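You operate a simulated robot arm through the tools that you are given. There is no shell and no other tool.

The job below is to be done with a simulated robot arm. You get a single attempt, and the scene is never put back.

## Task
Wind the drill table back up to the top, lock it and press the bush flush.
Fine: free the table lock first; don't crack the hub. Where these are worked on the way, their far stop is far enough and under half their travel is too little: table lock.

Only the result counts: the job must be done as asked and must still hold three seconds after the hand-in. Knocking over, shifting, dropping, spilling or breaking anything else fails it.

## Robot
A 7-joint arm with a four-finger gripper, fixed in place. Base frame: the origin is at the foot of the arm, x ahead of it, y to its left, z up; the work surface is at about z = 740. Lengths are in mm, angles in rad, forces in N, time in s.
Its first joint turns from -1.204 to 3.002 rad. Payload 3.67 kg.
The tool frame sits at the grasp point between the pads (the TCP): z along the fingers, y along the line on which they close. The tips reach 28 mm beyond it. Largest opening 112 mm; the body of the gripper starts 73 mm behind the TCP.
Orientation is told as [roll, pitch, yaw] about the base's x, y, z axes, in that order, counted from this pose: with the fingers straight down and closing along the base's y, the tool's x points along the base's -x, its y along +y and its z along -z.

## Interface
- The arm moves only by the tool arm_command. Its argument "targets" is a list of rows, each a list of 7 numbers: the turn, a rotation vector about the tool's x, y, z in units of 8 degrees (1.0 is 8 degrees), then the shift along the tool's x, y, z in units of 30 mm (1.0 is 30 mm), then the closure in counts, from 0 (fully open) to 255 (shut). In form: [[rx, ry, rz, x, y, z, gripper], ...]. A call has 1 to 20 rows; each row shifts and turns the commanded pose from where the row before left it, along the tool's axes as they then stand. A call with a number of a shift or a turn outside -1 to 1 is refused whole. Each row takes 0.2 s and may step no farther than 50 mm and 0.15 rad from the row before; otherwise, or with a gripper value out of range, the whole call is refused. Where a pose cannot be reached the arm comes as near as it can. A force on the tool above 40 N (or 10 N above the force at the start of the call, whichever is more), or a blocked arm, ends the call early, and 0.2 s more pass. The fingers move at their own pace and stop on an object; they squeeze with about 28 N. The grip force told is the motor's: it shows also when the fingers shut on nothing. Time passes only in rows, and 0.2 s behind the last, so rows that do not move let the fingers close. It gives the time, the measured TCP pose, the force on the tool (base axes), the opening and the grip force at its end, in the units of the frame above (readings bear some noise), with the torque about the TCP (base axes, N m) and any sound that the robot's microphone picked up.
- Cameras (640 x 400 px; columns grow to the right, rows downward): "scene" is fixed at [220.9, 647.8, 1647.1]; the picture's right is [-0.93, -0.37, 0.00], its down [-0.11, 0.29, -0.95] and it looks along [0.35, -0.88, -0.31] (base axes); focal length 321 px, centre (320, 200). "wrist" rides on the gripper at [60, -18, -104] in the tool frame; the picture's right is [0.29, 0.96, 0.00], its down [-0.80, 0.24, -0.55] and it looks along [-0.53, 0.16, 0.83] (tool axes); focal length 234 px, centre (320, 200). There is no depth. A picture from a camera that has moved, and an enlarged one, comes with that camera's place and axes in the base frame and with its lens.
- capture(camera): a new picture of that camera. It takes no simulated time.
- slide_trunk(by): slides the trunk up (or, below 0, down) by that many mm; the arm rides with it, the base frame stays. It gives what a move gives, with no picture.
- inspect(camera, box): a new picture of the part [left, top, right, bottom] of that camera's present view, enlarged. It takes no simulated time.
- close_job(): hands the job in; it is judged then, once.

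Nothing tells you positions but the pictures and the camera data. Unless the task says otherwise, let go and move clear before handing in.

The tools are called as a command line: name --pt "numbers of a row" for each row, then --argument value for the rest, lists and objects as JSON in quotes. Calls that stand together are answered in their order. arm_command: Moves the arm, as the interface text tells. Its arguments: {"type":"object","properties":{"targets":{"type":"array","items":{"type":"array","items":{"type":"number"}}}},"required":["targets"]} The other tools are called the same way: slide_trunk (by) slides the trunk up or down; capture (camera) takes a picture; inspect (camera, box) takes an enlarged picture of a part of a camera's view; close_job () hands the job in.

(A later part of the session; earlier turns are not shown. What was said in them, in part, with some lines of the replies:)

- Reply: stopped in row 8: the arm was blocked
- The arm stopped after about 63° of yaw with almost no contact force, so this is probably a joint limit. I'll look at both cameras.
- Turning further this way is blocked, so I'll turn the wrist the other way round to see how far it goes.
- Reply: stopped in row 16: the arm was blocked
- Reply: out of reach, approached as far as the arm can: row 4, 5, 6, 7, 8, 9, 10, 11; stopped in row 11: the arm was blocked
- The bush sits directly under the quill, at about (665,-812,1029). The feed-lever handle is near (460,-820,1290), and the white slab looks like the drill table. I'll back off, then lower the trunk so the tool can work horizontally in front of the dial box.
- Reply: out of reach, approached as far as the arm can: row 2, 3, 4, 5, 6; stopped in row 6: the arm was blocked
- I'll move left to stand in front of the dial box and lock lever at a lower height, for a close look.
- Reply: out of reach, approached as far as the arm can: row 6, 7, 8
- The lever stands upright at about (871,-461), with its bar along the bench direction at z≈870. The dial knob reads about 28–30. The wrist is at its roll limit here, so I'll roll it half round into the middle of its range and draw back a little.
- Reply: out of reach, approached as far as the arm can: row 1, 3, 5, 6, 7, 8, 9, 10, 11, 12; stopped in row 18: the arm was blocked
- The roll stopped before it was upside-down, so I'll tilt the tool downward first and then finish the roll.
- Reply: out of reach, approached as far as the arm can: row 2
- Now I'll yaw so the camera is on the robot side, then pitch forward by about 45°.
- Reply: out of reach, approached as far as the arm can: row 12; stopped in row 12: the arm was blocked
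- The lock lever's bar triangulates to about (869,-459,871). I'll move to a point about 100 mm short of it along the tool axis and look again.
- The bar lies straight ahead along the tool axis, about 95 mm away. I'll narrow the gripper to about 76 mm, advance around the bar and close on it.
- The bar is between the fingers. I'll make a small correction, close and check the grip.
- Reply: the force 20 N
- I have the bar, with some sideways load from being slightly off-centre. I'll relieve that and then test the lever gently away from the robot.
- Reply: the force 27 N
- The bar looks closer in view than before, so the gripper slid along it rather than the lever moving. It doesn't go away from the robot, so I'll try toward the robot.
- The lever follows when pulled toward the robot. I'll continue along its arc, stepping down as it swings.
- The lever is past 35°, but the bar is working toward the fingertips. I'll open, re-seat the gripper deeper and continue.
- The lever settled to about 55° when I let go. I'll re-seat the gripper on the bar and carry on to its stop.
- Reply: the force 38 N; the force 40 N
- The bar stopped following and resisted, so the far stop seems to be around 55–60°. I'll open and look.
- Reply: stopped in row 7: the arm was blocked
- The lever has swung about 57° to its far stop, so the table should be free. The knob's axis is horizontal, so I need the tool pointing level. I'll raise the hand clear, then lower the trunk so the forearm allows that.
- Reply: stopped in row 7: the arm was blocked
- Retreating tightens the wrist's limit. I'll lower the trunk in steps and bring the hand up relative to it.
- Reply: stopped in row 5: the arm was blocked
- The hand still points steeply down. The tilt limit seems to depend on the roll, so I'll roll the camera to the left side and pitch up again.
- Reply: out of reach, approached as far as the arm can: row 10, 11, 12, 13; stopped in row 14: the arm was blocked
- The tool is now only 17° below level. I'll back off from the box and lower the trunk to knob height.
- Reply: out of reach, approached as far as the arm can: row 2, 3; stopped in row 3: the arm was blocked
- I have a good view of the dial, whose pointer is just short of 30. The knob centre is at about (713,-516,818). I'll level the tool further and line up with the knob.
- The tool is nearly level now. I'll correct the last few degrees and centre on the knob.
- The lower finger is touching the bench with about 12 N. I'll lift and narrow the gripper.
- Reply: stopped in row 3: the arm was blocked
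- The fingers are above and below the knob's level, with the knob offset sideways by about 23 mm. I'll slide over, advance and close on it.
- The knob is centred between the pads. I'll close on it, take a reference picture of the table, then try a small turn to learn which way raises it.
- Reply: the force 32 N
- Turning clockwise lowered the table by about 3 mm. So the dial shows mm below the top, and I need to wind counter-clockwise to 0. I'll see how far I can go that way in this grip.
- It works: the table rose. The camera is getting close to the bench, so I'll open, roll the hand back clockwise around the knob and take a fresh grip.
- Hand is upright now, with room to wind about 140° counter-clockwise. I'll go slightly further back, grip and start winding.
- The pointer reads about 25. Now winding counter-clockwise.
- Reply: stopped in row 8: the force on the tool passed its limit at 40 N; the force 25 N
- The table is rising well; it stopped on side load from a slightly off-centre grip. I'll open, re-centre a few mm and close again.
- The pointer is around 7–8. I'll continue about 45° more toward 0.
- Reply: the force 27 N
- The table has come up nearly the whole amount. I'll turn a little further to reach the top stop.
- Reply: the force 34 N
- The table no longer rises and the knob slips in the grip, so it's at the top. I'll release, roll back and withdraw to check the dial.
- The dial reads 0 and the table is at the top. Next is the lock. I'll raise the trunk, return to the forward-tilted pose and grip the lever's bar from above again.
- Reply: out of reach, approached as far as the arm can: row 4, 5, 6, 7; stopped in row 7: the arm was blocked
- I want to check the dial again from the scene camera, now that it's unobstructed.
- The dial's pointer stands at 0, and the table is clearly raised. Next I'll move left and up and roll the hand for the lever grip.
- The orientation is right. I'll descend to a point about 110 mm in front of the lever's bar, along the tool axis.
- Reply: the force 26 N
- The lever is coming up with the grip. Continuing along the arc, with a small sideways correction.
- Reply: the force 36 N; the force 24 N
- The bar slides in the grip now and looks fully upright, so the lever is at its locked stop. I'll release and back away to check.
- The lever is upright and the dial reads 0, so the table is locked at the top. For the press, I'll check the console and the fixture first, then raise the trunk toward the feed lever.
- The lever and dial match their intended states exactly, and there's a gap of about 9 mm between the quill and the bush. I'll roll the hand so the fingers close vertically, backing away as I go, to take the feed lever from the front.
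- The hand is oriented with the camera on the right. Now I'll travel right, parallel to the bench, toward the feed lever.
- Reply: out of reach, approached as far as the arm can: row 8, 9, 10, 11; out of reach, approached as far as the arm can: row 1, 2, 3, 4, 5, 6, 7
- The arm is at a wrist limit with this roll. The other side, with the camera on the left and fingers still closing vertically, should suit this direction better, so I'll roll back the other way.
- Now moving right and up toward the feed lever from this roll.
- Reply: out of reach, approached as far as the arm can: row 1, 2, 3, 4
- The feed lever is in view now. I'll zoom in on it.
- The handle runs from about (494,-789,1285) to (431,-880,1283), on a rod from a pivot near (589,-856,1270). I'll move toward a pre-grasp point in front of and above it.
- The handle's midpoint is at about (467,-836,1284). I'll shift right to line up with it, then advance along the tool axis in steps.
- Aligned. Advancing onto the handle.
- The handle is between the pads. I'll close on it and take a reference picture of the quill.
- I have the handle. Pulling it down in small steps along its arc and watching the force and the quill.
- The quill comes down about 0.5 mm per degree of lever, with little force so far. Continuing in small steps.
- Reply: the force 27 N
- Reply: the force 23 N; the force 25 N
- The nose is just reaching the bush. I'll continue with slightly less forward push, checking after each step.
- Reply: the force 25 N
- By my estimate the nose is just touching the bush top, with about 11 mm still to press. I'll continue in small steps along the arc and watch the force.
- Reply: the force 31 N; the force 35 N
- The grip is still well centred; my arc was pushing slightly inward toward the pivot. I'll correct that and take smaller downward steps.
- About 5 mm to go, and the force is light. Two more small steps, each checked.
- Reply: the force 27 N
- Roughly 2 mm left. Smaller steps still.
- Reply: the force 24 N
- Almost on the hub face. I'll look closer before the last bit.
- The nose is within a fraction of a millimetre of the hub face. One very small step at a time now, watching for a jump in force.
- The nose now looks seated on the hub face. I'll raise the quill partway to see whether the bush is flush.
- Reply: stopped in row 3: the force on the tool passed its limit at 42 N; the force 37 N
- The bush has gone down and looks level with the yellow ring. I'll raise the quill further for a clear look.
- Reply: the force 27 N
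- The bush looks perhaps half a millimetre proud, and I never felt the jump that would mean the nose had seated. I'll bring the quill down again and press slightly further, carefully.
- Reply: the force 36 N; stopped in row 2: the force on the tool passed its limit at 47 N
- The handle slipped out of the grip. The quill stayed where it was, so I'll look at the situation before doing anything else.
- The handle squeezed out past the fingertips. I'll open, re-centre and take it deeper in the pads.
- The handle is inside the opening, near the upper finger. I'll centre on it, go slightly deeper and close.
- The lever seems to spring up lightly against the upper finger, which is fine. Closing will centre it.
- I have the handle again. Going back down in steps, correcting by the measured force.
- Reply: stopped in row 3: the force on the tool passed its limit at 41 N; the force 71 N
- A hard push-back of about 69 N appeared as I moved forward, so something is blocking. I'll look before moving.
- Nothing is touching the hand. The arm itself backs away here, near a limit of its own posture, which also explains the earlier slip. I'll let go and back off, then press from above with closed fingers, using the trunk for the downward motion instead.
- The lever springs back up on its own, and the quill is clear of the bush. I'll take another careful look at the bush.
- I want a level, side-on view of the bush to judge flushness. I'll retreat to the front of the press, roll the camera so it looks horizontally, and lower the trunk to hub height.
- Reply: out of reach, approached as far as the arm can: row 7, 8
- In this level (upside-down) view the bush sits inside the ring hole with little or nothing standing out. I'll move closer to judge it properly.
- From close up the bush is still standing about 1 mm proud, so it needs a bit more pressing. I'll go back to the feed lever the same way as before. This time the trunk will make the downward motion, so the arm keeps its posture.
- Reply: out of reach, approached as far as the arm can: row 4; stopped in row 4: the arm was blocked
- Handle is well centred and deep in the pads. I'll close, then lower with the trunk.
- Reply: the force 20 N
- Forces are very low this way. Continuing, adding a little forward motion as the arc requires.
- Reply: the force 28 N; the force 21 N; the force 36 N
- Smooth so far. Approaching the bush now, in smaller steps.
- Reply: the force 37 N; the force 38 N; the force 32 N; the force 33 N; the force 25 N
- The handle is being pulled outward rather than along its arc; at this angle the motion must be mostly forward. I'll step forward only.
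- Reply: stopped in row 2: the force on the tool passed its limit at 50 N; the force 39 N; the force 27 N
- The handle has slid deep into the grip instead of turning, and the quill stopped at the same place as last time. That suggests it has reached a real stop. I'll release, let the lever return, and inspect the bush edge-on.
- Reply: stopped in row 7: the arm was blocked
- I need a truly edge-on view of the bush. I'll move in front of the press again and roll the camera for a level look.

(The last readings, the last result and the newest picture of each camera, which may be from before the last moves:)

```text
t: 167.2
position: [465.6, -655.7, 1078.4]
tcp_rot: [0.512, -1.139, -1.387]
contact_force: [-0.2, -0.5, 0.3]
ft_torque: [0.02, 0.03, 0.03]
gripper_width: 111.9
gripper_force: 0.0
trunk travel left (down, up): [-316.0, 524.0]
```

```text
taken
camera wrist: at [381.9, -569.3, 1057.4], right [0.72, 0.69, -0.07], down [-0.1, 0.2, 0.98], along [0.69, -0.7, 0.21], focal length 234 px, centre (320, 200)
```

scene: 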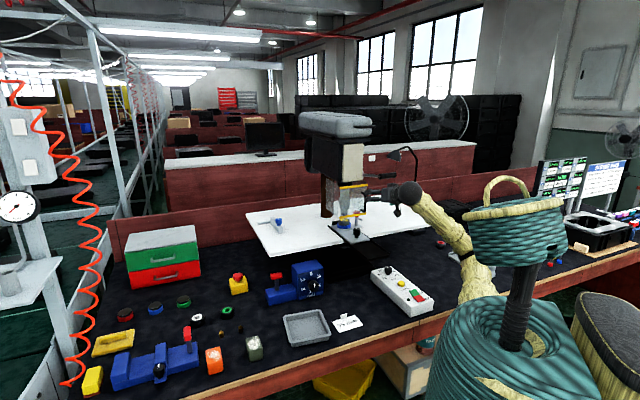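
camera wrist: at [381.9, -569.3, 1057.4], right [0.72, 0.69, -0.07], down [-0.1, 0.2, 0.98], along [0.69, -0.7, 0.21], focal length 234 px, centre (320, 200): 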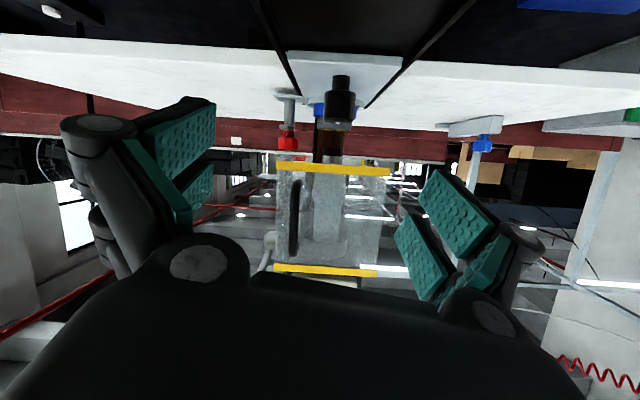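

arm_command --pt "0 0 0 0 0.95 0 0" --pt "0 0 0 0 0.95 0 0" --pt "0 0 0 0 0.4 0 0"

capture --camera "wrist"

```text
t: 168.1
position: [519.6, -613.2, 1091.0]
tcp_rot: [0.514, -1.14, -1.388]
contact_force: [-0.9, 0.3, 0.1]
ft_torque: [0.02, 0.01, 0.01]
gripper_width: 112.0
gripper_force: 0.1
trunk travel left (down, up): [-316.0, 524.0]
```

```text
taken
camera wrist: at [435.4, -527.6, 1071.0], right [0.72, 0.69, -0.06], down [-0.1, 0.2, 0.98], along [0.69, -0.7, 0.21], focal length 234 px, centre (320, 200)
```

wrist: 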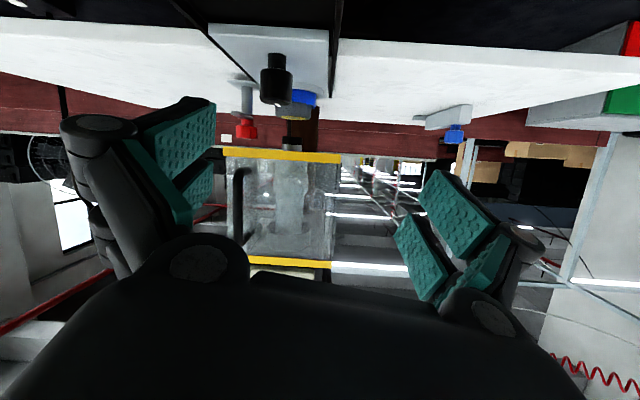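

inspect --camera "wrist" --box '[283, 95, 313, 130]'

inspect --camera "wrist" --box '[286, 107, 306, 123]'

```text
11.43 times, centred on (298, 112) of wrist
camera zoom: at [435.4, -527.6, 1071.0], right [0.72, 0.69, -0.06], down [-0.1, 0.2, 0.98], along [0.69, -0.7, 0.21], focal length 2676 px, centre (571, 1200)
```

zoom: 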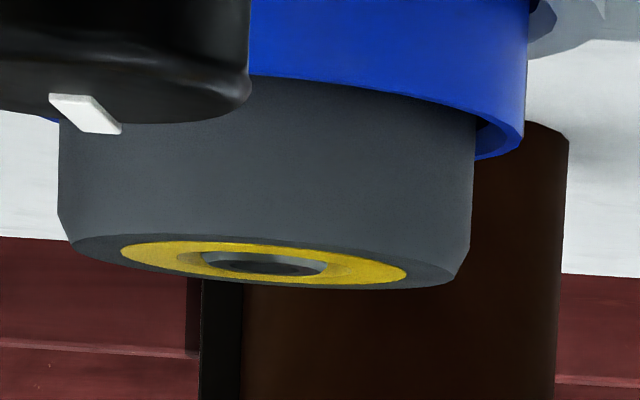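

```text
16.00 times, centred on (296, 115) of wrist
camera zoom: at [435.4, -527.6, 1071.0], right [0.72, 0.69, -0.06], down [-0.1, 0.2, 0.98], along [0.69, -0.7, 0.21], focal length 3747 px, centre (704, 1560)
```

zoom: 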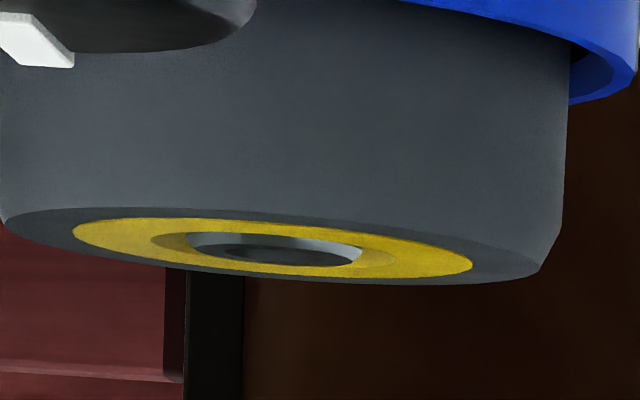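

Edge-on, the bush is still roughly 0.7 mm proud, so one firmer push is needed. At the end of the stroke the lever moves mostly forward. I'll cage the handle loosely between the fingers, so the upper finger pushes it down and the palm pushes it forward without slipping. First, back to the approach pose.

slide_trunk --by 270

arm_command --pt "0 0 0.99 0 0 0 0" --pt "0 0 0.99 0 0 0 0" --pt "0 0 0.99 0 0 0 0" --pt "0 0 0.99 0 0 0 0" --pt "0 0 0.99 0 0 0 0" --pt "0 0 0.99 0 0 0 0" --pt "0 0 0.99 0 0 0 0" --pt "0 0 0.99 0 0 0 0" --pt "0 0 0.99 0 0 0 0" --pt "0 0 0.99 0 0 0 0"

capture --camera "wrist"

capture --camera "scene"

```text
t: 170.8
position: [519.8, -615.1, 1361.9]
tcp_rot: [0.512, -1.139, -1.388]
contact_force: [0.2, -0.2, 0.2]
ft_torque: [0.0, 0.01, -0.01]
gripper_width: 111.9
gripper_force: 0.1
trunk travel left (down, up): [-586.0, 254.0]
```

```text
t: 173.0
position: [520.3, -614.5, 1361.7]
tcp_rot: [1.199, 0.033, -2.417]
contact_force: [-0.6, 0.0, 0.7]
ft_torque: [-0.01, 0.02, -0.03]
gripper_width: 112.1
gripper_force: 0.1
trunk travel left (down, up): [-586.0, 254.0]
```

```text
taken
camera wrist: at [494.2, -497.3, 1384.5], right [0.42, -0.09, 0.9], down [-0.89, -0.22, 0.4], along [0.16, -0.97, -0.17], focal length 234 px, centre (320, 200)
```

wrist: 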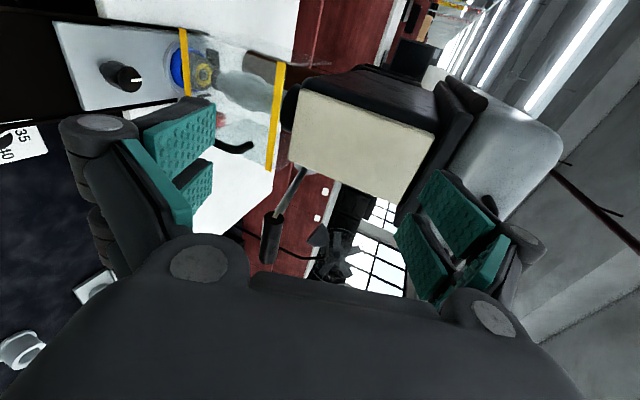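

```text
taken
```

scene: 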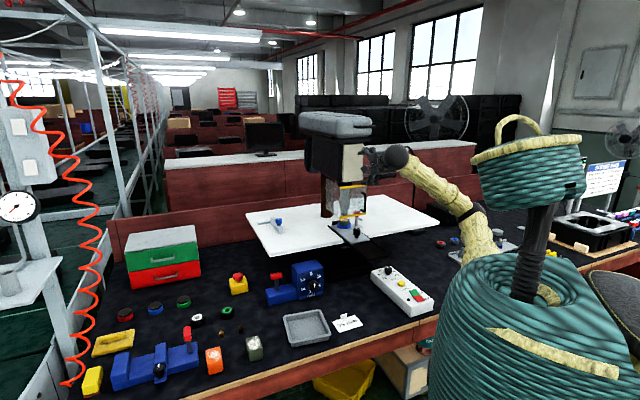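

arm_command --pt "0 0 0 -0.9 -0.086 0.1 0" --pt "0 0 0 -0.9 -0.086 0.1 0" --pt "0 0 0 -0.9 -0.086 0.1 0" --pt "0 0 0 -0.9 -0.086 0.1 0" --pt "0 0 0 -0.9 -0.086 0.1 0" --pt "0 0 0 -0.9 -0.086 0.1 75" --pt "0 0 0 -0.9 -0.086 0.1 75" --pt "0 0 0 0 0 0 75"

capture --camera "wrist"

```text
t: 174.8
position: [390.1, -749.9, 1328.6]
tcp_rot: [1.196, 0.032, -2.416]
contact_force: [0.3, -0.2, 0.6]
ft_torque: [-0.02, 0.03, -0.02]
gripper_width: 78.7
gripper_force: 0.1
trunk travel left (down, up): [-586.0, 254.0]
```

```text
taken
camera wrist: at [364.1, -633.9, 1351.5], right [0.43, -0.09, 0.9], down [-0.89, -0.22, 0.4], along [0.16, -0.97, -0.17], focal length 234 px, centre (320, 200)
```

wrist: 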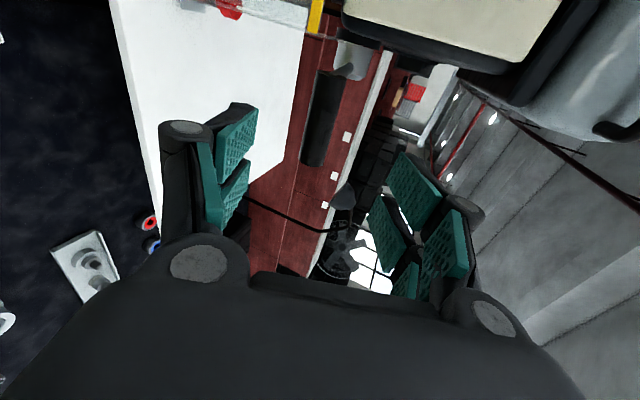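

arm_command --pt "0 0 0 0 0 0.95 75" --pt "0 0 0 0 0 0.95 75" --pt "0 0 0 0 0 0.95 75" --pt "0 0 0 0 0 0.95 75" --pt "0 0 0 0 0 0.4 75" --pt "0 0 0 0 0 0 75"

capture --camera "wrist"

```text
t: 176.2
position: [467.9, -840.8, 1283.7]
tcp_rot: [1.195, 0.033, -2.417]
contact_force: [-0.7, 0.3, -0.3]
ft_torque: [0.02, -0.03, 0.01]
gripper_width: 79.0
gripper_force: 0.1
trunk travel left (down, up): [-586.0, 254.0]
```

```text
taken
camera wrist: at [442.2, -723.6, 1305.5], right [0.43, -0.09, 0.9], down [-0.89, -0.22, 0.4], along [0.16, -0.97, -0.17], focal length 234 px, centre (320, 200)
```

wrist: 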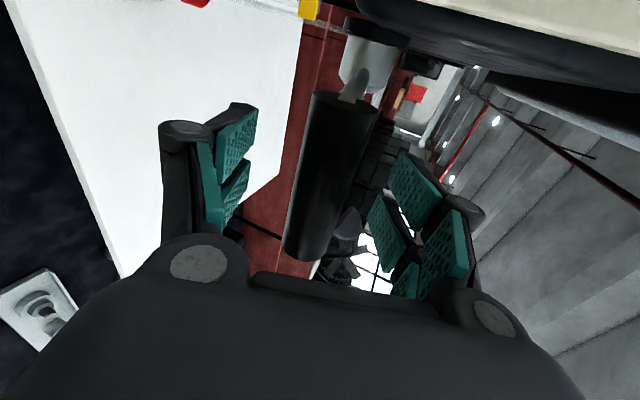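

arm_command --pt "0 0 0 0 0.1 0.5 75" --pt "0 0 0 0 0.05 0.5 75" --pt "0 0 0 0 0 0.2 75" --pt "0 0 0 0 0 0 160" --pt "0 0 0 0 0 0 160"

capture --camera "wrist"

inspect --camera "scene" --box '[330, 130, 430, 210]'

```text
t: 177.4
position: [489.8, -862.0, 1277.4]
tcp_rot: [1.199, 0.031, -2.416]
contact_force: [0.3, -0.2, -0.5]
ft_torque: [0.0, 0.0, -0.02]
gripper_width: 41.7
gripper_force: 0.0
trunk travel left (down, up): [-586.0, 254.0]
```

```text
taken
camera wrist: at [465.4, -744.7, 1299.5], right [0.43, -0.09, 0.9], down [-0.89, -0.22, 0.4], along [0.16, -0.97, -0.17], focal length 234 px, centre (320, 200)
```

wrist: 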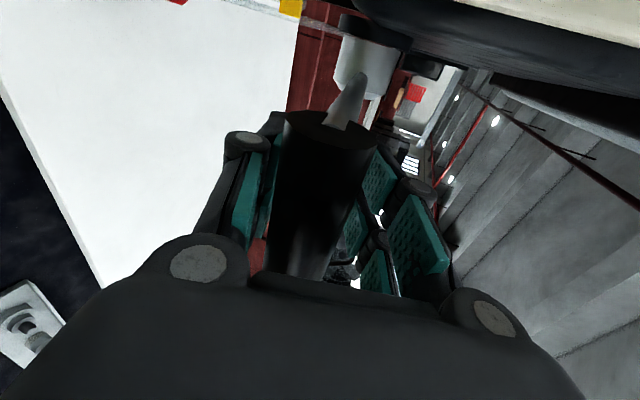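

```text
5.00 times, centred on (380, 170) of scene
camera zoom: at [220.9, 647.8, 1647.1], right [-0.93, -0.37, 0.0], down [-0.11, 0.29, -0.95], along [0.35, -0.88, -0.31], focal length 1607 px, centre (20, 350)
```

zoom: 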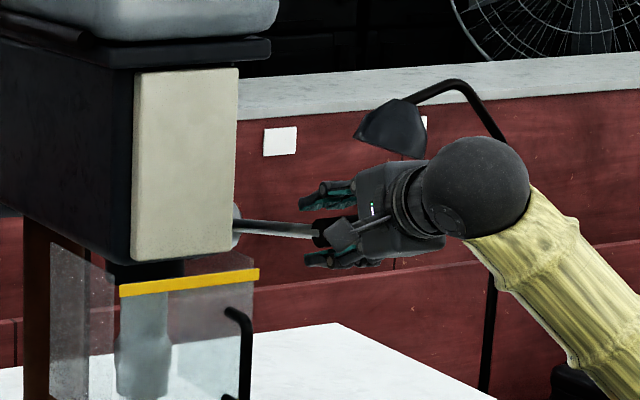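

The handle is caged with its axis near the palm. Lowering with the trunk now.

arm_command --pt "0 0 0 0 0 0 172" --pt "0 0 0 0 0 0 172"

slide_trunk --by -25

slide_trunk --by -25

slide_trunk --by -20

capture --camera "wrist"

inspect --camera "scene" --box '[344, 216, 356, 224]'

```text
t: 178.0
position: [490.9, -862.3, 1276.1]
tcp_rot: [1.198, 0.031, -2.416]
contact_force: [-0.5, -0.4, 0.2]
ft_torque: [-0.03, 0.01, 0.01]
gripper_width: 36.3
gripper_force: 0.1
trunk travel left (down, up): [-586.0, 254.0]
```

```text
t: 178.7
position: [490.4, -861.8, 1251.6]
tcp_rot: [1.197, 0.032, -2.416]
contact_force: [1.2, -0.8, 0.9]
ft_torque: [-0.02, 0.07, 0.01]
gripper_width: 36.4
gripper_force: 0.3
trunk travel left (down, up): [-561.0, 279.0]
```

```text
t: 179.4
position: [490.5, -862.1, 1226.7]
tcp_rot: [1.199, 0.031, -2.416]
contact_force: [1.3, -0.6, 1.5]
ft_torque: [0.01, 0.09, 0.02]
gripper_width: 36.8
gripper_force: 0.3
trunk travel left (down, up): [-536.0, 304.0]
```

```text
t: 180.1
position: [490.6, -863.0, 1205.8]
tcp_rot: [1.197, 0.031, -2.415]
contact_force: [1.3, 1.9, 3.0]
ft_torque: [-0.07, 0.1, -0.07]
gripper_width: 36.9
gripper_force: 0.0
trunk travel left (down, up): [-516.0, 324.0]
```

```text
taken
camera wrist: at [465.4, -745.3, 1228.6], right [0.43, -0.09, 0.9], down [-0.89, -0.22, 0.4], along [0.16, -0.97, -0.17], focal length 234 px, centre (320, 200)
```

wrist: 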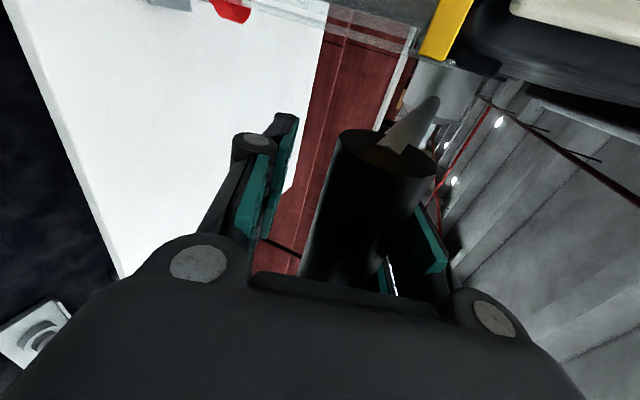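

```text
16.00 times, centred on (350, 220) of scene
camera zoom: at [220.9, 647.8, 1647.1], right [-0.93, -0.37, 0.0], down [-0.11, 0.29, -0.95], along [0.35, -0.88, -0.31], focal length 5142 px, centre (-160, -120)
```

zoom: 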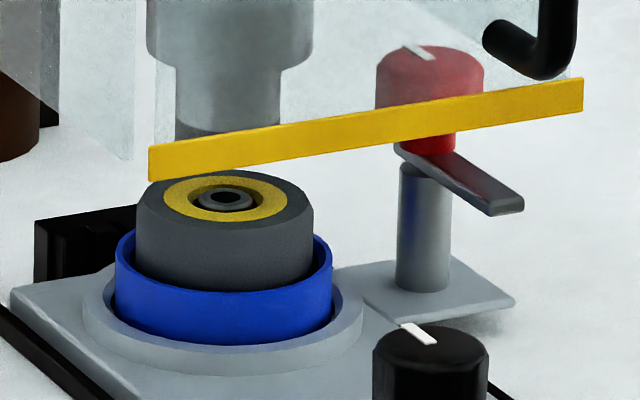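

Forces are only a few newtons. Continuing down, with some forward travel added.

slide_trunk --by -20

arm_command --pt "0 0 0 0 0.1 0.25 172"

slide_trunk --by -15

arm_command --pt "0 0 0 0 0.1 0.25 172"

capture --camera "wrist"

inspect --camera "scene" --box '[344, 216, 356, 224]'

```text
t: 180.8
position: [489.7, -863.6, 1184.8]
tcp_rot: [1.197, 0.032, -2.416]
contact_force: [0.2, -1.2, 2.1]
ft_torque: [0.04, 0.08, 0.04]
gripper_width: 37.3
gripper_force: 0.8
trunk travel left (down, up): [-496.0, 344.0]
```

```text
t: 181.2
position: [496.1, -869.8, 1185.7]
tcp_rot: [1.198, 0.031, -2.416]
contact_force: [0.0, -0.2, 1.6]
ft_torque: [0.08, 0.09, 0.05]
gripper_width: 36.9
gripper_force: 0.2
trunk travel left (down, up): [-496.0, 344.0]
```

```text
t: 181.8
position: [495.6, -870.1, 1170.1]
tcp_rot: [1.197, 0.035, -2.416]
contact_force: [1.1, -0.4, 2.1]
ft_torque: [0.08, 0.13, 0.05]
gripper_width: 37.6
gripper_force: 1.3
trunk travel left (down, up): [-481.0, 359.0]
```

```text
t: 182.2
position: [502.6, -873.9, 1172.7]
tcp_rot: [1.199, 0.032, -2.414]
contact_force: [0.7, -1.4, 2.6]
ft_torque: [0.08, 0.17, 0.06]
gripper_width: 37.2
gripper_force: 0.2
trunk travel left (down, up): [-481.0, 359.0]
```

```text
taken
camera wrist: at [475.9, -756.9, 1194.7], right [0.43, -0.09, 0.9], down [-0.89, -0.22, 0.4], along [0.16, -0.97, -0.17], focal length 234 px, centre (320, 200)
```

wrist: 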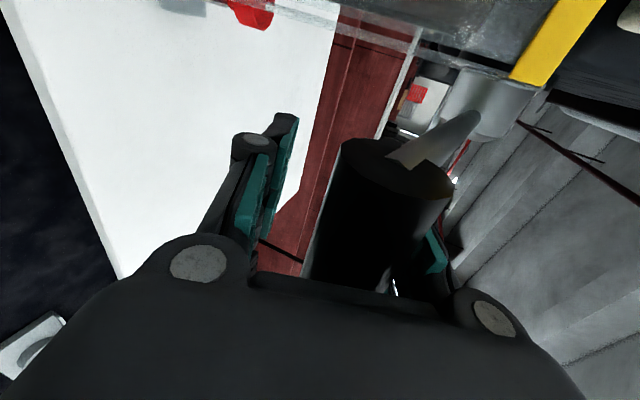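

```text
16.00 times, centred on (350, 220) of scene
camera zoom: at [220.9, 647.8, 1647.1], right [-0.93, -0.37, 0.0], down [-0.11, 0.29, -0.95], along [0.35, -0.88, -0.31], focal length 5142 px, centre (-160, -120)
```

zoom: 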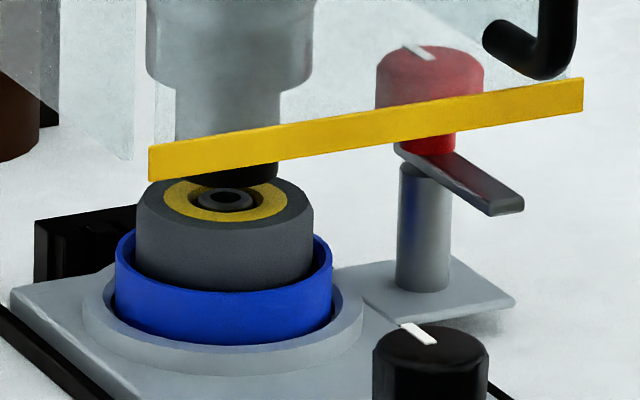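

Going well, at about 3 N. Continuing toward contact with the bush.

slide_trunk --by -12

arm_command --pt "0 0 0 0 0.1 0.25 172"

slide_trunk --by -8

inspect --camera "scene" --box '[344, 216, 356, 224]'

capture --camera "wrist"

```text
t: 182.8
position: [501.3, -875.1, 1159.3]
tcp_rot: [1.197, 0.033, -2.417]
contact_force: [1.1, -0.6, 2.0]
ft_torque: [0.05, 0.15, 0.08]
gripper_width: 37.1
gripper_force: 1.3
trunk travel left (down, up): [-469.0, 371.0]
```

```text
t: 183.2
position: [507.8, -879.6, 1159.7]
tcp_rot: [1.197, 0.031, -2.414]
contact_force: [-0.4, -1.0, 2.1]
ft_torque: [0.02, 0.15, -0.01]
gripper_width: 37.0
gripper_force: 0.8
trunk travel left (down, up): [-469.0, 371.0]
```

```text
t: 183.8
position: [506.6, -881.2, 1150.1]
tcp_rot: [1.197, 0.031, -2.417]
contact_force: [1.4, 0.4, 2.7]
ft_torque: [0.1, 0.24, 0.02]
gripper_width: 37.2
gripper_force: 1.0
trunk travel left (down, up): [-461.0, 379.0]
```

```text
16.00 times, centred on (350, 220) of scene
camera zoom: at [220.9, 647.8, 1647.1], right [-0.93, -0.37, 0.0], down [-0.11, 0.29, -0.95], along [0.35, -0.88, -0.31], focal length 5142 px, centre (-160, -120)
```

zoom: 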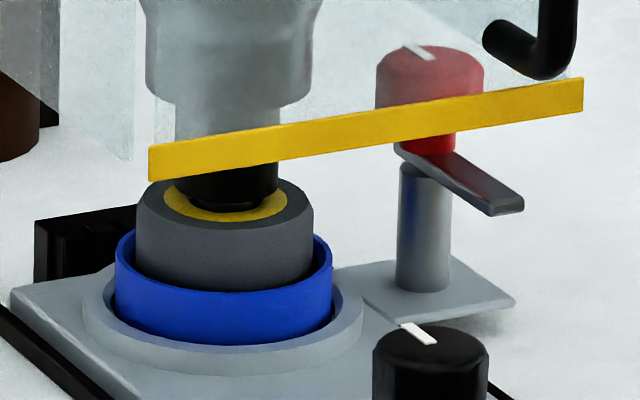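

```text
taken
camera wrist: at [481.1, -765.5, 1173.3], right [0.43, -0.09, 0.9], down [-0.89, -0.22, 0.4], along [0.16, -0.97, -0.17], focal length 234 px, centre (320, 200)
```

wrist: 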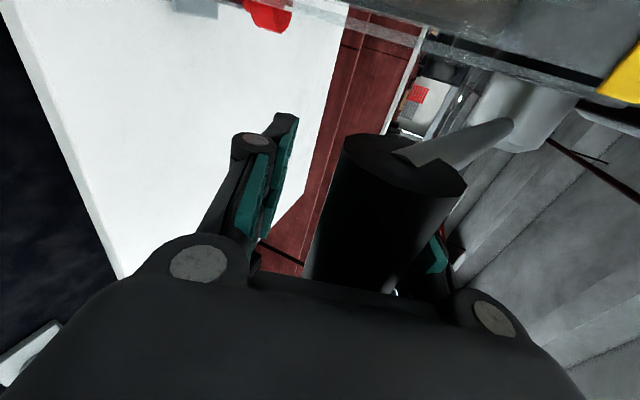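

Close to the bush now, so I'll use fine steps from here.

slide_trunk --by -4

arm_command --pt "0 0 0 0 0.07 0.16 172"

slide_trunk --by -4

inspect --camera "scene" --box '[344, 216, 356, 224]'

```text
t: 184.3
position: [507.2, -882.7, 1147.2]
tcp_rot: [1.198, 0.032, -2.415]
contact_force: [1.5, -1.3, 4.0]
ft_torque: [0.15, 0.26, 0.05]
gripper_width: 37.5
gripper_force: 0.7
trunk travel left (down, up): [-457.0, 383.0]
```

```text
t: 184.7
position: [509.6, -884.4, 1147.6]
tcp_rot: [1.198, 0.033, -2.417]
contact_force: [0.7, -2.9, 3.5]
ft_torque: [0.15, 0.2, 0.12]
gripper_width: 36.9
gripper_force: 0.7
trunk travel left (down, up): [-457.0, 383.0]
```

```text
t: 185.2
position: [509.2, -885.2, 1144.3]
tcp_rot: [1.197, 0.031, -2.417]
contact_force: [2.9, -1.3, 5.6]
ft_torque: [0.15, 0.34, 0.1]
gripper_width: 37.0
gripper_force: 1.0
trunk travel left (down, up): [-453.0, 387.0]
```

```text
16.00 times, centred on (350, 220) of scene
camera zoom: at [220.9, 647.8, 1647.1], right [-0.93, -0.37, 0.0], down [-0.11, 0.29, -0.95], along [0.35, -0.88, -0.31], focal length 5142 px, centre (-160, -120)
```

zoom: 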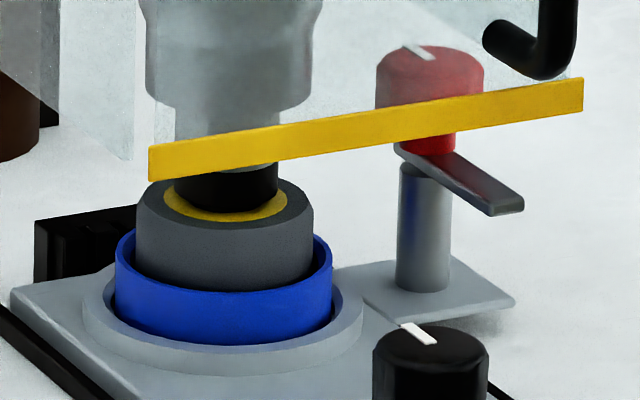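

slide_trunk --by -3

slide_trunk --by -3

inspect --camera "scene" --box '[344, 216, 356, 224]'

arm_command --pt "0 0 0 0 0.05 0.12 172"

slide_trunk --by -3

inspect --camera "scene" --box '[344, 216, 356, 224]'

```text
t: 185.7
position: [510.7, -885.4, 1141.5]
tcp_rot: [1.197, 0.032, -2.415]
contact_force: [2.3, -0.1, 4.6]
ft_torque: [0.09, 0.26, 0.03]
gripper_width: 37.3
gripper_force: 1.4
trunk travel left (down, up): [-450.0, 390.0]
```

```text
t: 186.3
position: [509.5, -884.6, 1138.6]
tcp_rot: [1.198, 0.03, -2.416]
contact_force: [3.4, -1.3, 3.3]
ft_torque: [0.12, 0.31, 0.08]
gripper_width: 37.8
gripper_force: 1.4
trunk travel left (down, up): [-447.0, 393.0]
```

```text
16.00 times, centred on (350, 220) of scene
camera zoom: at [220.9, 647.8, 1647.1], right [-0.93, -0.37, 0.0], down [-0.11, 0.29, -0.95], along [0.35, -0.88, -0.31], focal length 5142 px, centre (-160, -120)
```

zoom: 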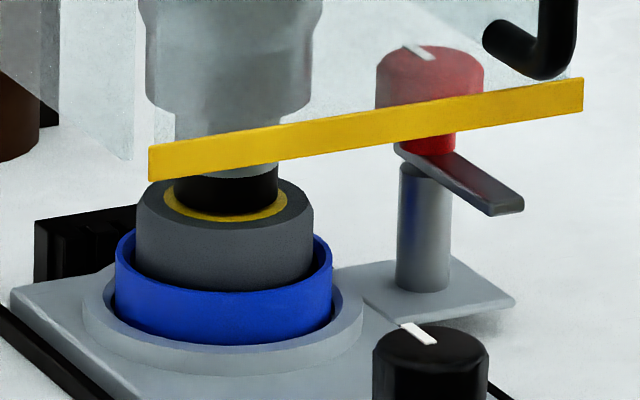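

```text
t: 186.7
position: [512.8, -888.0, 1138.8]
tcp_rot: [1.199, 0.032, -2.415]
contact_force: [-0.6, -1.3, 2.8]
ft_torque: [0.11, 0.14, 0.07]
gripper_width: 36.7
gripper_force: 0.7
trunk travel left (down, up): [-447.0, 393.0]
```

```text
t: 187.2
position: [513.4, -888.1, 1135.9]
tcp_rot: [1.197, 0.032, -2.415]
contact_force: [3.1, -1.3, 5.5]
ft_torque: [0.11, 0.46, 0.04]
gripper_width: 37.6
gripper_force: 0.8
trunk travel left (down, up): [-444.0, 396.0]
```

```text
16.00 times, centred on (350, 220) of scene
camera zoom: at [220.9, 647.8, 1647.1], right [-0.93, -0.37, 0.0], down [-0.11, 0.29, -0.95], along [0.35, -0.88, -0.31], focal length 5142 px, centre (-160, -120)
```

zoom: 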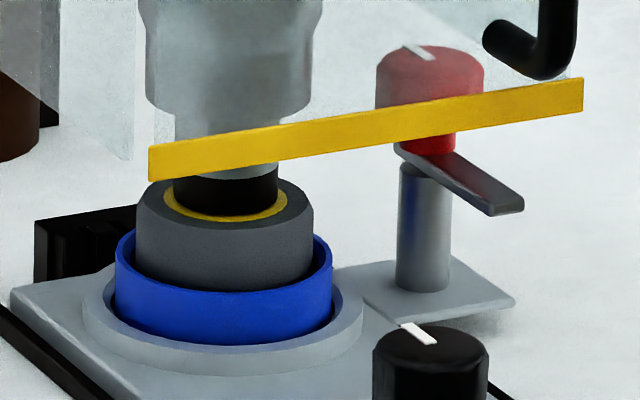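

slide_trunk --by -2

arm_command --pt "0 0 0 0 0.03 0.08 172"

slide_trunk --by -2

inspect --camera "scene" --box '[344, 216, 356, 224]'

```text
t: 187.7
position: [512.1, -888.7, 1133.4]
tcp_rot: [1.197, 0.031, -2.414]
contact_force: [2.9, -3.3, 7.3]
ft_torque: [0.26, 0.51, 0.12]
gripper_width: 38.4
gripper_force: 1.8
trunk travel left (down, up): [-442.0, 398.0]
```

```text
t: 188.1
position: [515.2, -888.4, 1133.1]
tcp_rot: [1.198, 0.032, -2.417]
contact_force: [-0.1, -0.2, 0.1]
ft_torque: [0.06, 0.04, 0.02]
gripper_width: 36.8
gripper_force: 0.2
trunk travel left (down, up): [-442.0, 398.0]
```

```text
t: 188.6
position: [515.2, -887.5, 1132.6]
tcp_rot: [1.199, 0.032, -2.415]
contact_force: [3.4, -5.9, 11.8]
ft_torque: [0.44, 0.74, 0.39]
gripper_width: 39.7
gripper_force: 2.6
trunk travel left (down, up): [-440.0, 400.0]
```

```text
16.00 times, centred on (350, 220) of scene
camera zoom: at [220.9, 647.8, 1647.1], right [-0.93, -0.37, 0.0], down [-0.11, 0.29, -0.95], along [0.35, -0.88, -0.31], focal length 5142 px, centre (-160, -120)
```

zoom: 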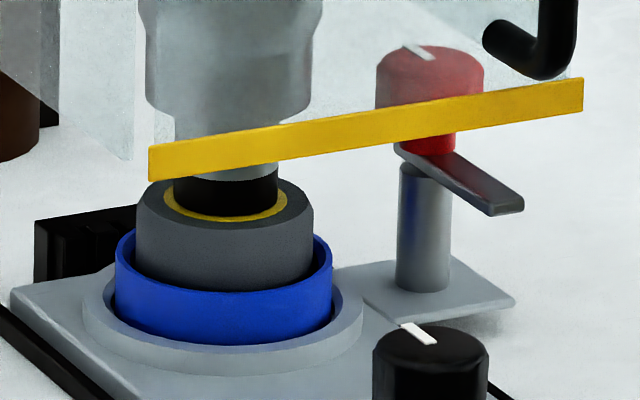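

Force is starting to build: about 12 N, up from 5. I'll check how the handle sits against the palm.

capture --camera "wrist"

arm_command --pt "0 0 0 0 0.05 0.12 172" --pt "0 0 0 0 0 0 172"

inspect --camera "scene" --box '[344, 216, 356, 224]'

```text
taken
camera wrist: at [489.2, -771.7, 1154.6], right [0.43, -0.09, 0.9], down [-0.89, -0.22, 0.4], along [0.16, -0.97, -0.17], focal length 234 px, centre (320, 200)
```

wrist: 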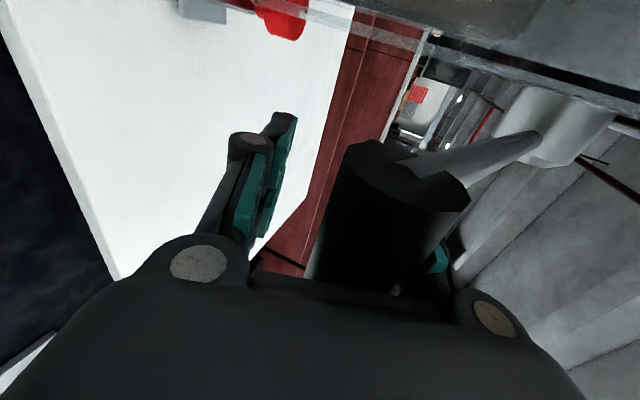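

```text
t: 189.2
position: [517.8, -890.6, 1131.3]
tcp_rot: [1.2, 0.031, -2.413]
contact_force: [-1.6, 4.1, 1.3]
ft_torque: [-0.11, -0.02, 0.08]
gripper_width: 36.9
gripper_force: 0.8
trunk travel left (down, up): [-440.0, 400.0]
```

```text
16.00 times, centred on (350, 220) of scene
camera zoom: at [220.9, 647.8, 1647.1], right [-0.93, -0.37, 0.0], down [-0.11, 0.29, -0.95], along [0.35, -0.88, -0.31], focal length 5142 px, centre (-160, -120)
```

zoom: 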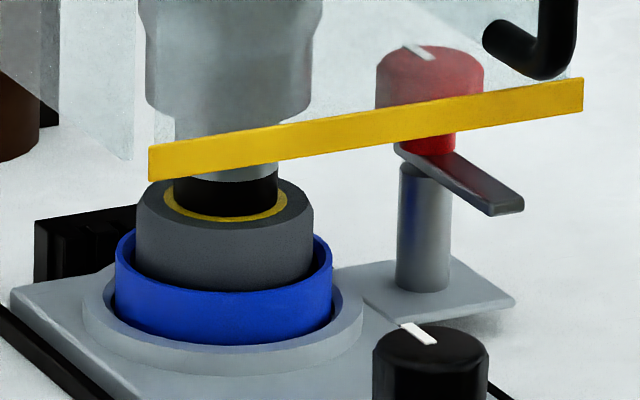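

Now the palm is touching. I'll push forward in 2–3 mm steps and watch the force.

arm_command --pt "0 0 0 0 -0.02 0.09 172" --pt "0 0 0 0 0 0 172"

inspect --camera "scene" --box '[344, 216, 356, 224]'

arm_command --pt "0 0 0 0 -0.02 0.09 172" --pt "0 0 0 0 0 0 172"

inspect --camera "scene" --box '[344, 216, 356, 224]'

```text
t: 189.8
position: [517.4, -890.7, 1130.1]
tcp_rot: [1.197, 0.03, -2.41]
contact_force: [-14.8, 23.5, -7.6]
ft_torque: [-1.26, -0.74, 0.28]
gripper_width: 36.2
gripper_force: 0.0
trunk travel left (down, up): [-440.0, 400.0]
stopped in row 2: the force on the tool passed its limit at 41 N (the readings are from after the stop); the commanded pose is now the measured one
```

```text
16.00 times, centred on (350, 220) of scene
camera zoom: at [220.9, 647.8, 1647.1], right [-0.93, -0.37, 0.0], down [-0.11, 0.29, -0.95], along [0.35, -0.88, -0.31], focal length 5142 px, centre (-160, -120)
```

zoom: 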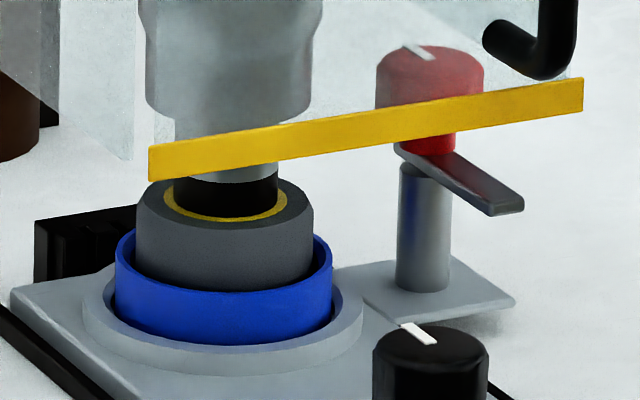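

```text
t: 190.3
position: [517.3, -890.5, 1130.0]
tcp_rot: [1.2, 0.03, -2.41]
contact_force: [-24.3, 27.5, -4.6]
ft_torque: [-1.21, -0.92, 0.82]
gripper_width: 36.8
gripper_force: 0.0
trunk travel left (down, up): [-440.0, 400.0]
stopped in row 2: the force on the tool passed its limit at 41 N (the readings are from after the stop); the commanded pose is now the measured one
```

```text
16.00 times, centred on (350, 220) of scene
camera zoom: at [220.9, 647.8, 1647.1], right [-0.93, -0.37, 0.0], down [-0.11, 0.29, -0.95], along [0.35, -0.88, -0.31], focal length 5142 px, centre (-160, -120)
```

zoom: 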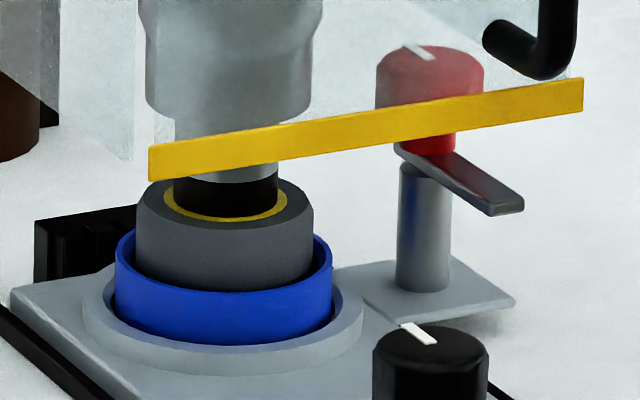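

That is a hard stop: over 40 N with no further movement and no sound of damage. I won't push harder. I'll back off, let the lever return and inspect the result.

arm_command --pt "0 0 0 0 0 -0.2 172" --pt "0 0 0 0 0.2 -0.4 120" --pt "0 0 0 0 0.3 -0.6 75" --pt "0 0 0 0 0.3 -0.7 75" --pt "0 0 0 0 0.2 -0.8 75" --pt "0 0 0 0 0 -0.9 75" --pt "0 0 0 0 0 -0.9 75" --pt "0 0 0 0 0 -0.9 75" --pt "0 0 0 0 0 -0.9 75"

inspect --camera "scene" --box '[344, 216, 356, 224]'

capture --camera "wrist"

capture --camera "scene"

```text
t: 192.3
position: [405.3, -755.0, 1235.0]
tcp_rot: [1.211, 0.02, -2.414]
contact_force: [1.1, 0.0, 0.6]
ft_torque: [0.11, 0.04, -0.01]
gripper_width: 79.0
gripper_force: 0.0
trunk travel left (down, up): [-440.0, 400.0]
```

```text
16.00 times, centred on (350, 220) of scene
camera zoom: at [220.9, 647.8, 1647.1], right [-0.93, -0.37, 0.0], down [-0.11, 0.29, -0.95], along [0.35, -0.88, -0.31], focal length 5142 px, centre (-160, -120)
```

zoom: 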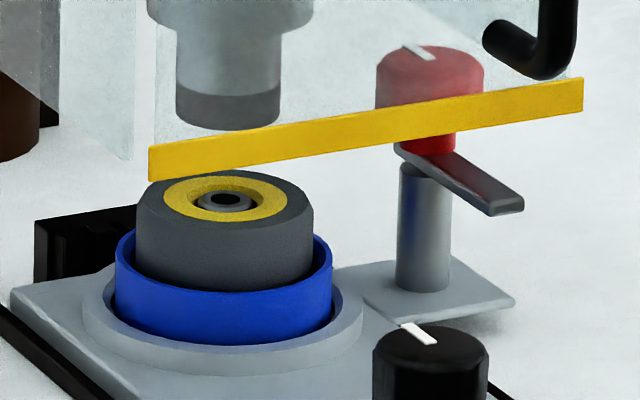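

```text
taken
camera wrist: at [380.4, -637.7, 1255.0], right [0.43, -0.07, 0.9], down [-0.89, -0.21, 0.4], along [0.16, -0.97, -0.15], focal length 234 px, centre (320, 200)
```

wrist: 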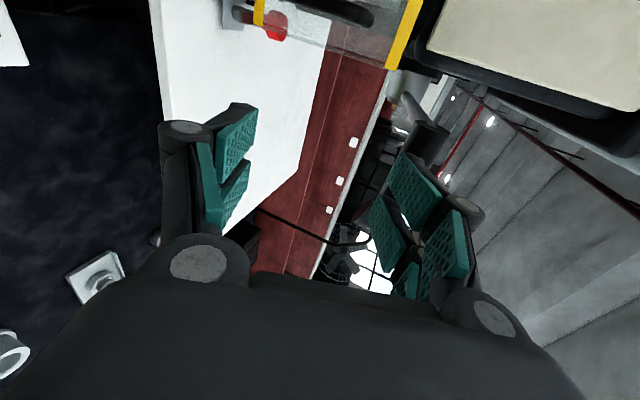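

```text
taken
```

scene: 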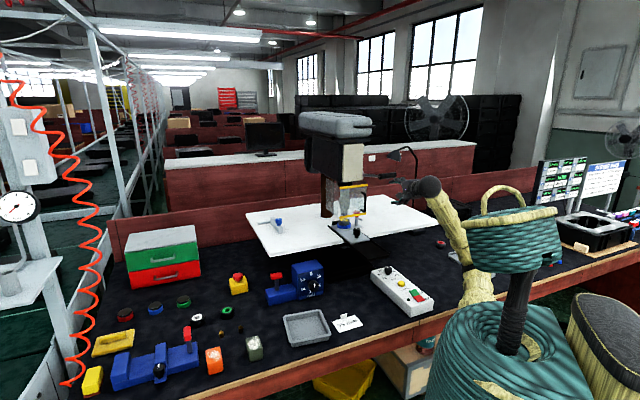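

The hub looks intact and the bush sits lower. One more edge-on check.

arm_command --pt "0 0 0 0.95 0.2 -0.4 0" --pt "0 0 0 0.95 0.2 -0.4 0" --pt "0 0 0 0.95 0.2 -0.2 0" --pt "0 0 0 0.95 0.2 0 0" --pt "0 0 0 0.95 0.1 0 0" --pt "0 0 -0.99 0 0 0 0" --pt "0 0 -0.99 0 0 0 0" --pt "0 0 -0.99 0 0 0 0" --pt "0 0 -0.99 0 0 0 0" --pt "0 0 -0.99 0 0 0 0" --pt "0 0 -0.99 0 0 0 0" --pt "0 0 -0.99 0 0 0 0" --pt "0 0 -0.99 0 0 0 0" --pt "0 0 -0.99 0 0 0 0" --pt "0 0 -0.99 0 0 0 0"

capture --camera "wrist"

```text
t: 195.5
position: [501.0, -662.5, 1265.1]
tcp_rot: [0.502, -1.141, -1.374]
contact_force: [-0.1, 0.2, -0.5]
ft_torque: [0.01, 0.01, 0.01]
gripper_width: 111.9
gripper_force: 0.1
trunk travel left (down, up): [-440.0, 400.0]
```

```text
taken
camera wrist: at [416.5, -577.5, 1244.6], right [0.72, 0.69, -0.07], down [-0.1, 0.2, 0.97], along [0.69, -0.69, 0.21], focal length 234 px, centre (320, 200)
```

wrist: 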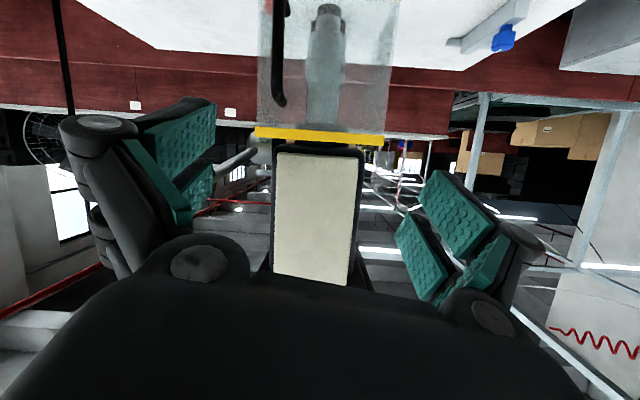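

slide_trunk --by -170

arm_command --pt "0 0 0 0 0.8 0 0" --pt "0 0 0 0 0.8 0 0"

capture --camera "wrist"

```text
t: 197.4
position: [500.6, -665.2, 1093.2]
tcp_rot: [0.507, -1.139, -1.378]
contact_force: [0.4, 0.3, -0.3]
ft_torque: [-0.01, 0.0, -0.01]
gripper_width: 111.8
gripper_force: 0.0
trunk travel left (down, up): [-270.0, 570.0]
```

```text
t: 198.0
position: [541.1, -636.6, 1103.3]
tcp_rot: [0.509, -1.14, -1.381]
contact_force: [-0.2, -0.7, -0.6]
ft_torque: [0.01, -0.04, 0.03]
gripper_width: 112.0
gripper_force: 0.0
trunk travel left (down, up): [-270.0, 570.0]
```

```text
taken
camera wrist: at [455.3, -550.7, 1083.0], right [0.72, 0.69, -0.07], down [-0.1, 0.2, 0.98], along [0.69, -0.69, 0.21], focal length 234 px, centre (320, 200)
```

wrist: 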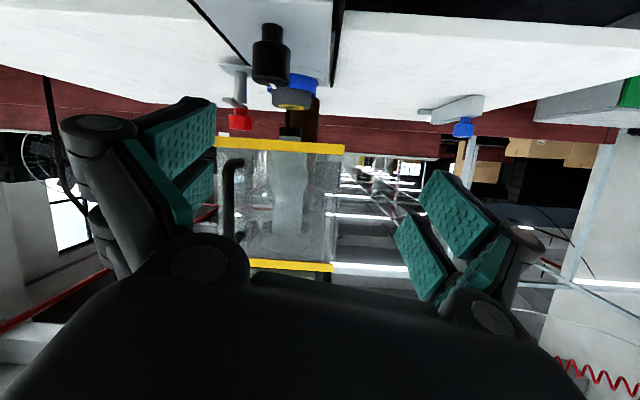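

inspect --camera "wrist" --box '[281, 95, 303, 115]'

slide_trunk --by -25

capture --camera "wrist"

```text
16.00 times, centred on (292, 105) of wrist
camera zoom: at [455.3, -550.7, 1083.0], right [0.72, 0.69, -0.07], down [-0.1, 0.2, 0.98], along [0.69, -0.69, 0.21], focal length 3747 px, centre (768, 1720)
```

zoom: 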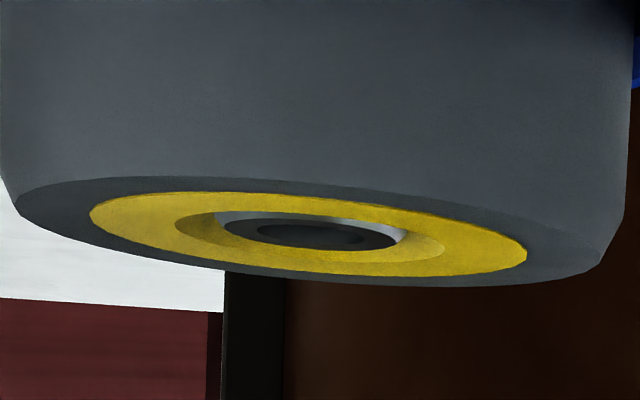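

```text
t: 198.7
position: [541.3, -636.5, 1077.6]
tcp_rot: [0.508, -1.138, -1.381]
contact_force: [0.6, 0.5, -0.2]
ft_torque: [0.03, -0.03, -0.03]
gripper_width: 112.1
gripper_force: 0.1
trunk travel left (down, up): [-245.0, 595.0]
```

```text
taken
camera wrist: at [455.3, -551.3, 1057.8], right [0.72, 0.69, -0.07], down [-0.1, 0.2, 0.98], along [0.69, -0.69, 0.21], focal length 234 px, centre (320, 200)
```

wrist: 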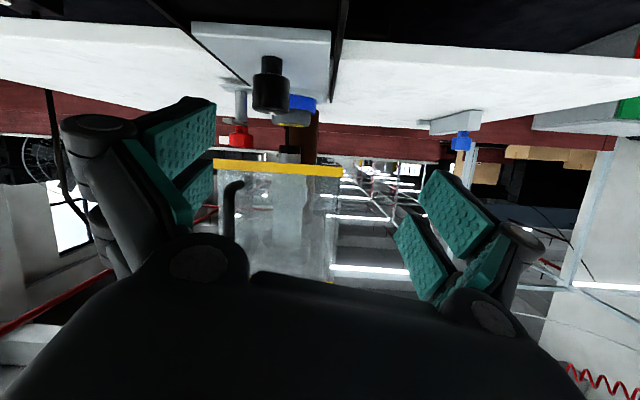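

From this view the bush's bore is centred exactly on the ring plane, which points to flush. I'll confirm from the lower viewpoint.

inspect --camera "wrist" --box '[283, 113, 303, 130]'

inspect --camera "wrist" --box '[230, 60, 350, 190]'

inspect --camera "scene" --box '[262, 255, 332, 307]'

inspect --camera "scene" --box '[240, 200, 300, 270]'

```text
16.00 times, centred on (293, 122) of wrist
camera zoom: at [455.3, -551.3, 1057.8], right [0.72, 0.69, -0.07], down [-0.1, 0.2, 0.98], along [0.69, -0.69, 0.21], focal length 3747 px, centre (752, 1456)
```

zoom: 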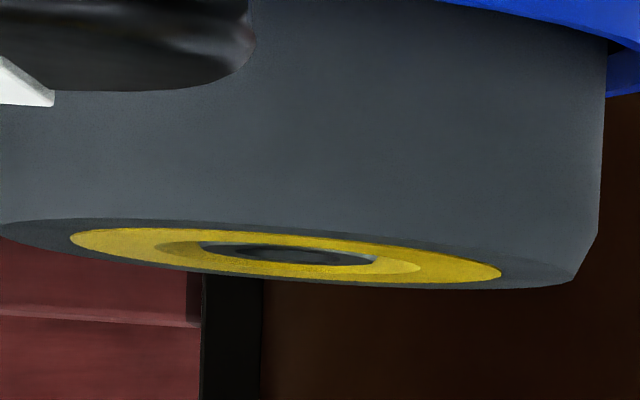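

```text
3.08 times, centred on (290, 125) of wrist
camera zoom: at [455.3, -551.3, 1057.8], right [0.72, 0.69, -0.07], down [-0.1, 0.2, 0.98], along [0.69, -0.69, 0.21], focal length 720 px, centre (412, 431)
```

zoom: 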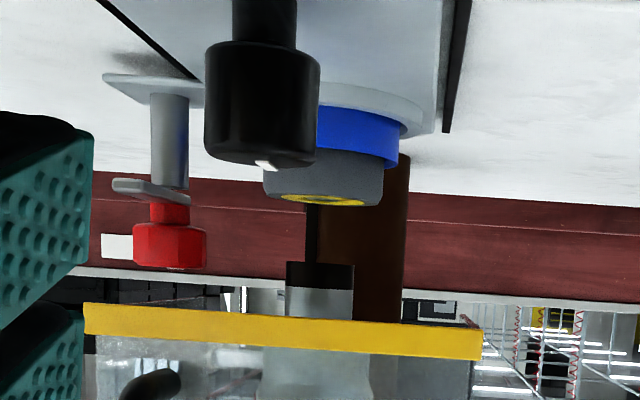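

```text
7.69 times, centred on (297, 281) of scene
camera zoom: at [220.9, 647.8, 1647.1], right [-0.93, -0.37, 0.0], down [-0.11, 0.29, -0.95], along [0.35, -0.88, -0.31], focal length 2472 px, centre (497, -423)
```

zoom: 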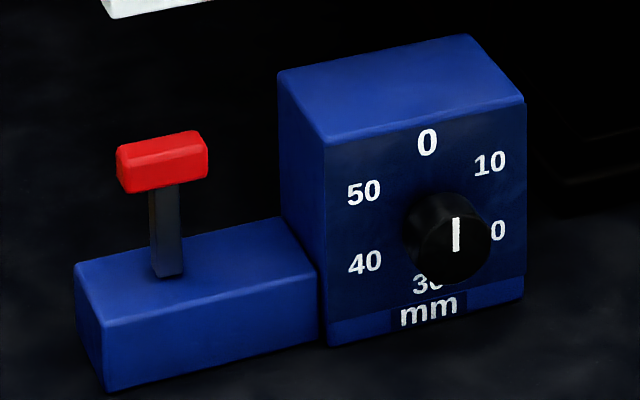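

```text
5.71 times, centred on (270, 235) of scene
camera zoom: at [220.9, 647.8, 1647.1], right [-0.93, -0.37, 0.0], down [-0.11, 0.29, -0.95], along [0.35, -0.88, -0.31], focal length 1837 px, centre (606, 0)
```

zoom: 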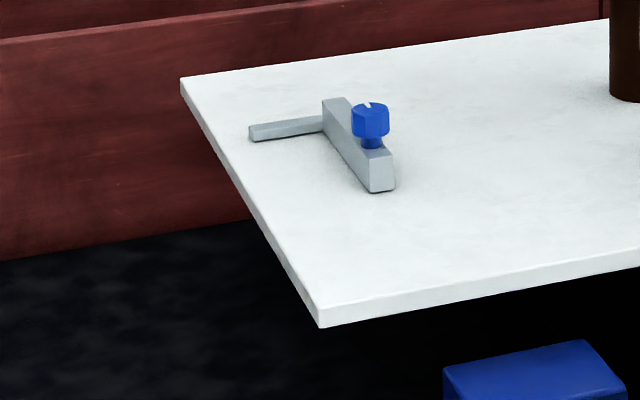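

The bush is flush, the hub shows no crack, the dial reads 0 and the lock lever is upright at its locked stop. I'll raise the hand clear and take a last look round.

slide_trunk --by 200

capture --camera "scene"

inspect --camera "scene" --box '[320, 120, 420, 250]'

```text
t: 200.9
position: [539.6, -637.3, 1277.4]
tcp_rot: [0.509, -1.138, -1.379]
contact_force: [-0.5, 0.4, 0.4]
ft_torque: [-0.01, -0.03, 0.01]
gripper_width: 112.1
gripper_force: 0.0
trunk travel left (down, up): [-445.0, 395.0]
```

```text
taken
```

scene: 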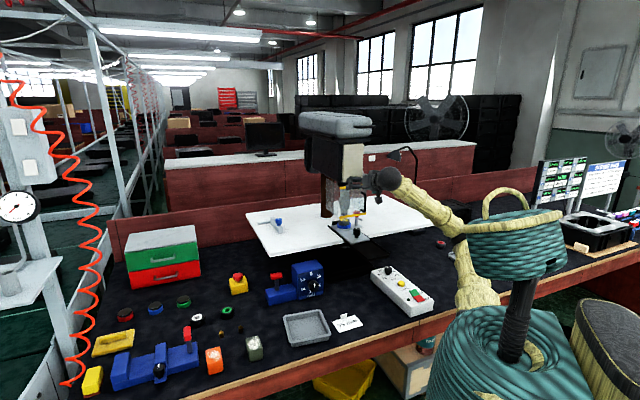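

```text
3.08 times, centred on (370, 185) of scene
camera zoom: at [220.9, 647.8, 1647.1], right [-0.93, -0.37, 0.0], down [-0.11, 0.29, -0.95], along [0.35, -0.88, -0.31], focal length 989 px, centre (166, 246)
```

zoom: 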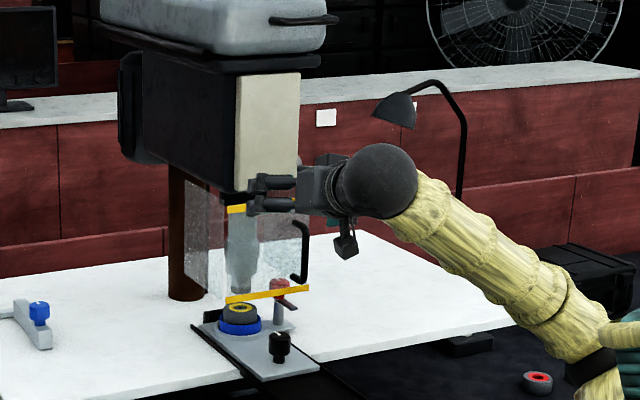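

Everything else on the bench is where it was, the quill has returned to the top and the hand touches nothing. Handing in.

close_job

```text
The job is handed in.
```

The table is wound up to the top and locked, and the bush is pressed flush in the hub. I handed the job in and have no verdict back yet.

- **Lock:** I swung the table lock to its far stop first. After winding I brought it back upright to its locked stop.
- **Table:** I wound it counter-clockwise until it hit its top stop, where the dial reads 0. It started at about 27 mm.
- **Bush:** It took three presses. The first two left it about 0.7 to 1 mm proud. The third ended against a hard stop at just over 40 N on the lever, and I pushed no harder. Edge-on pictures afterwards show the bush level with the ring.
- **Hub:** I could see no crack, and the microphone reported no sound.

I let go of everything and moved the hand clear. Nothing else I could see on the bench had moved; one small blue ring at the far right was hidden behind the arm in the last picture.
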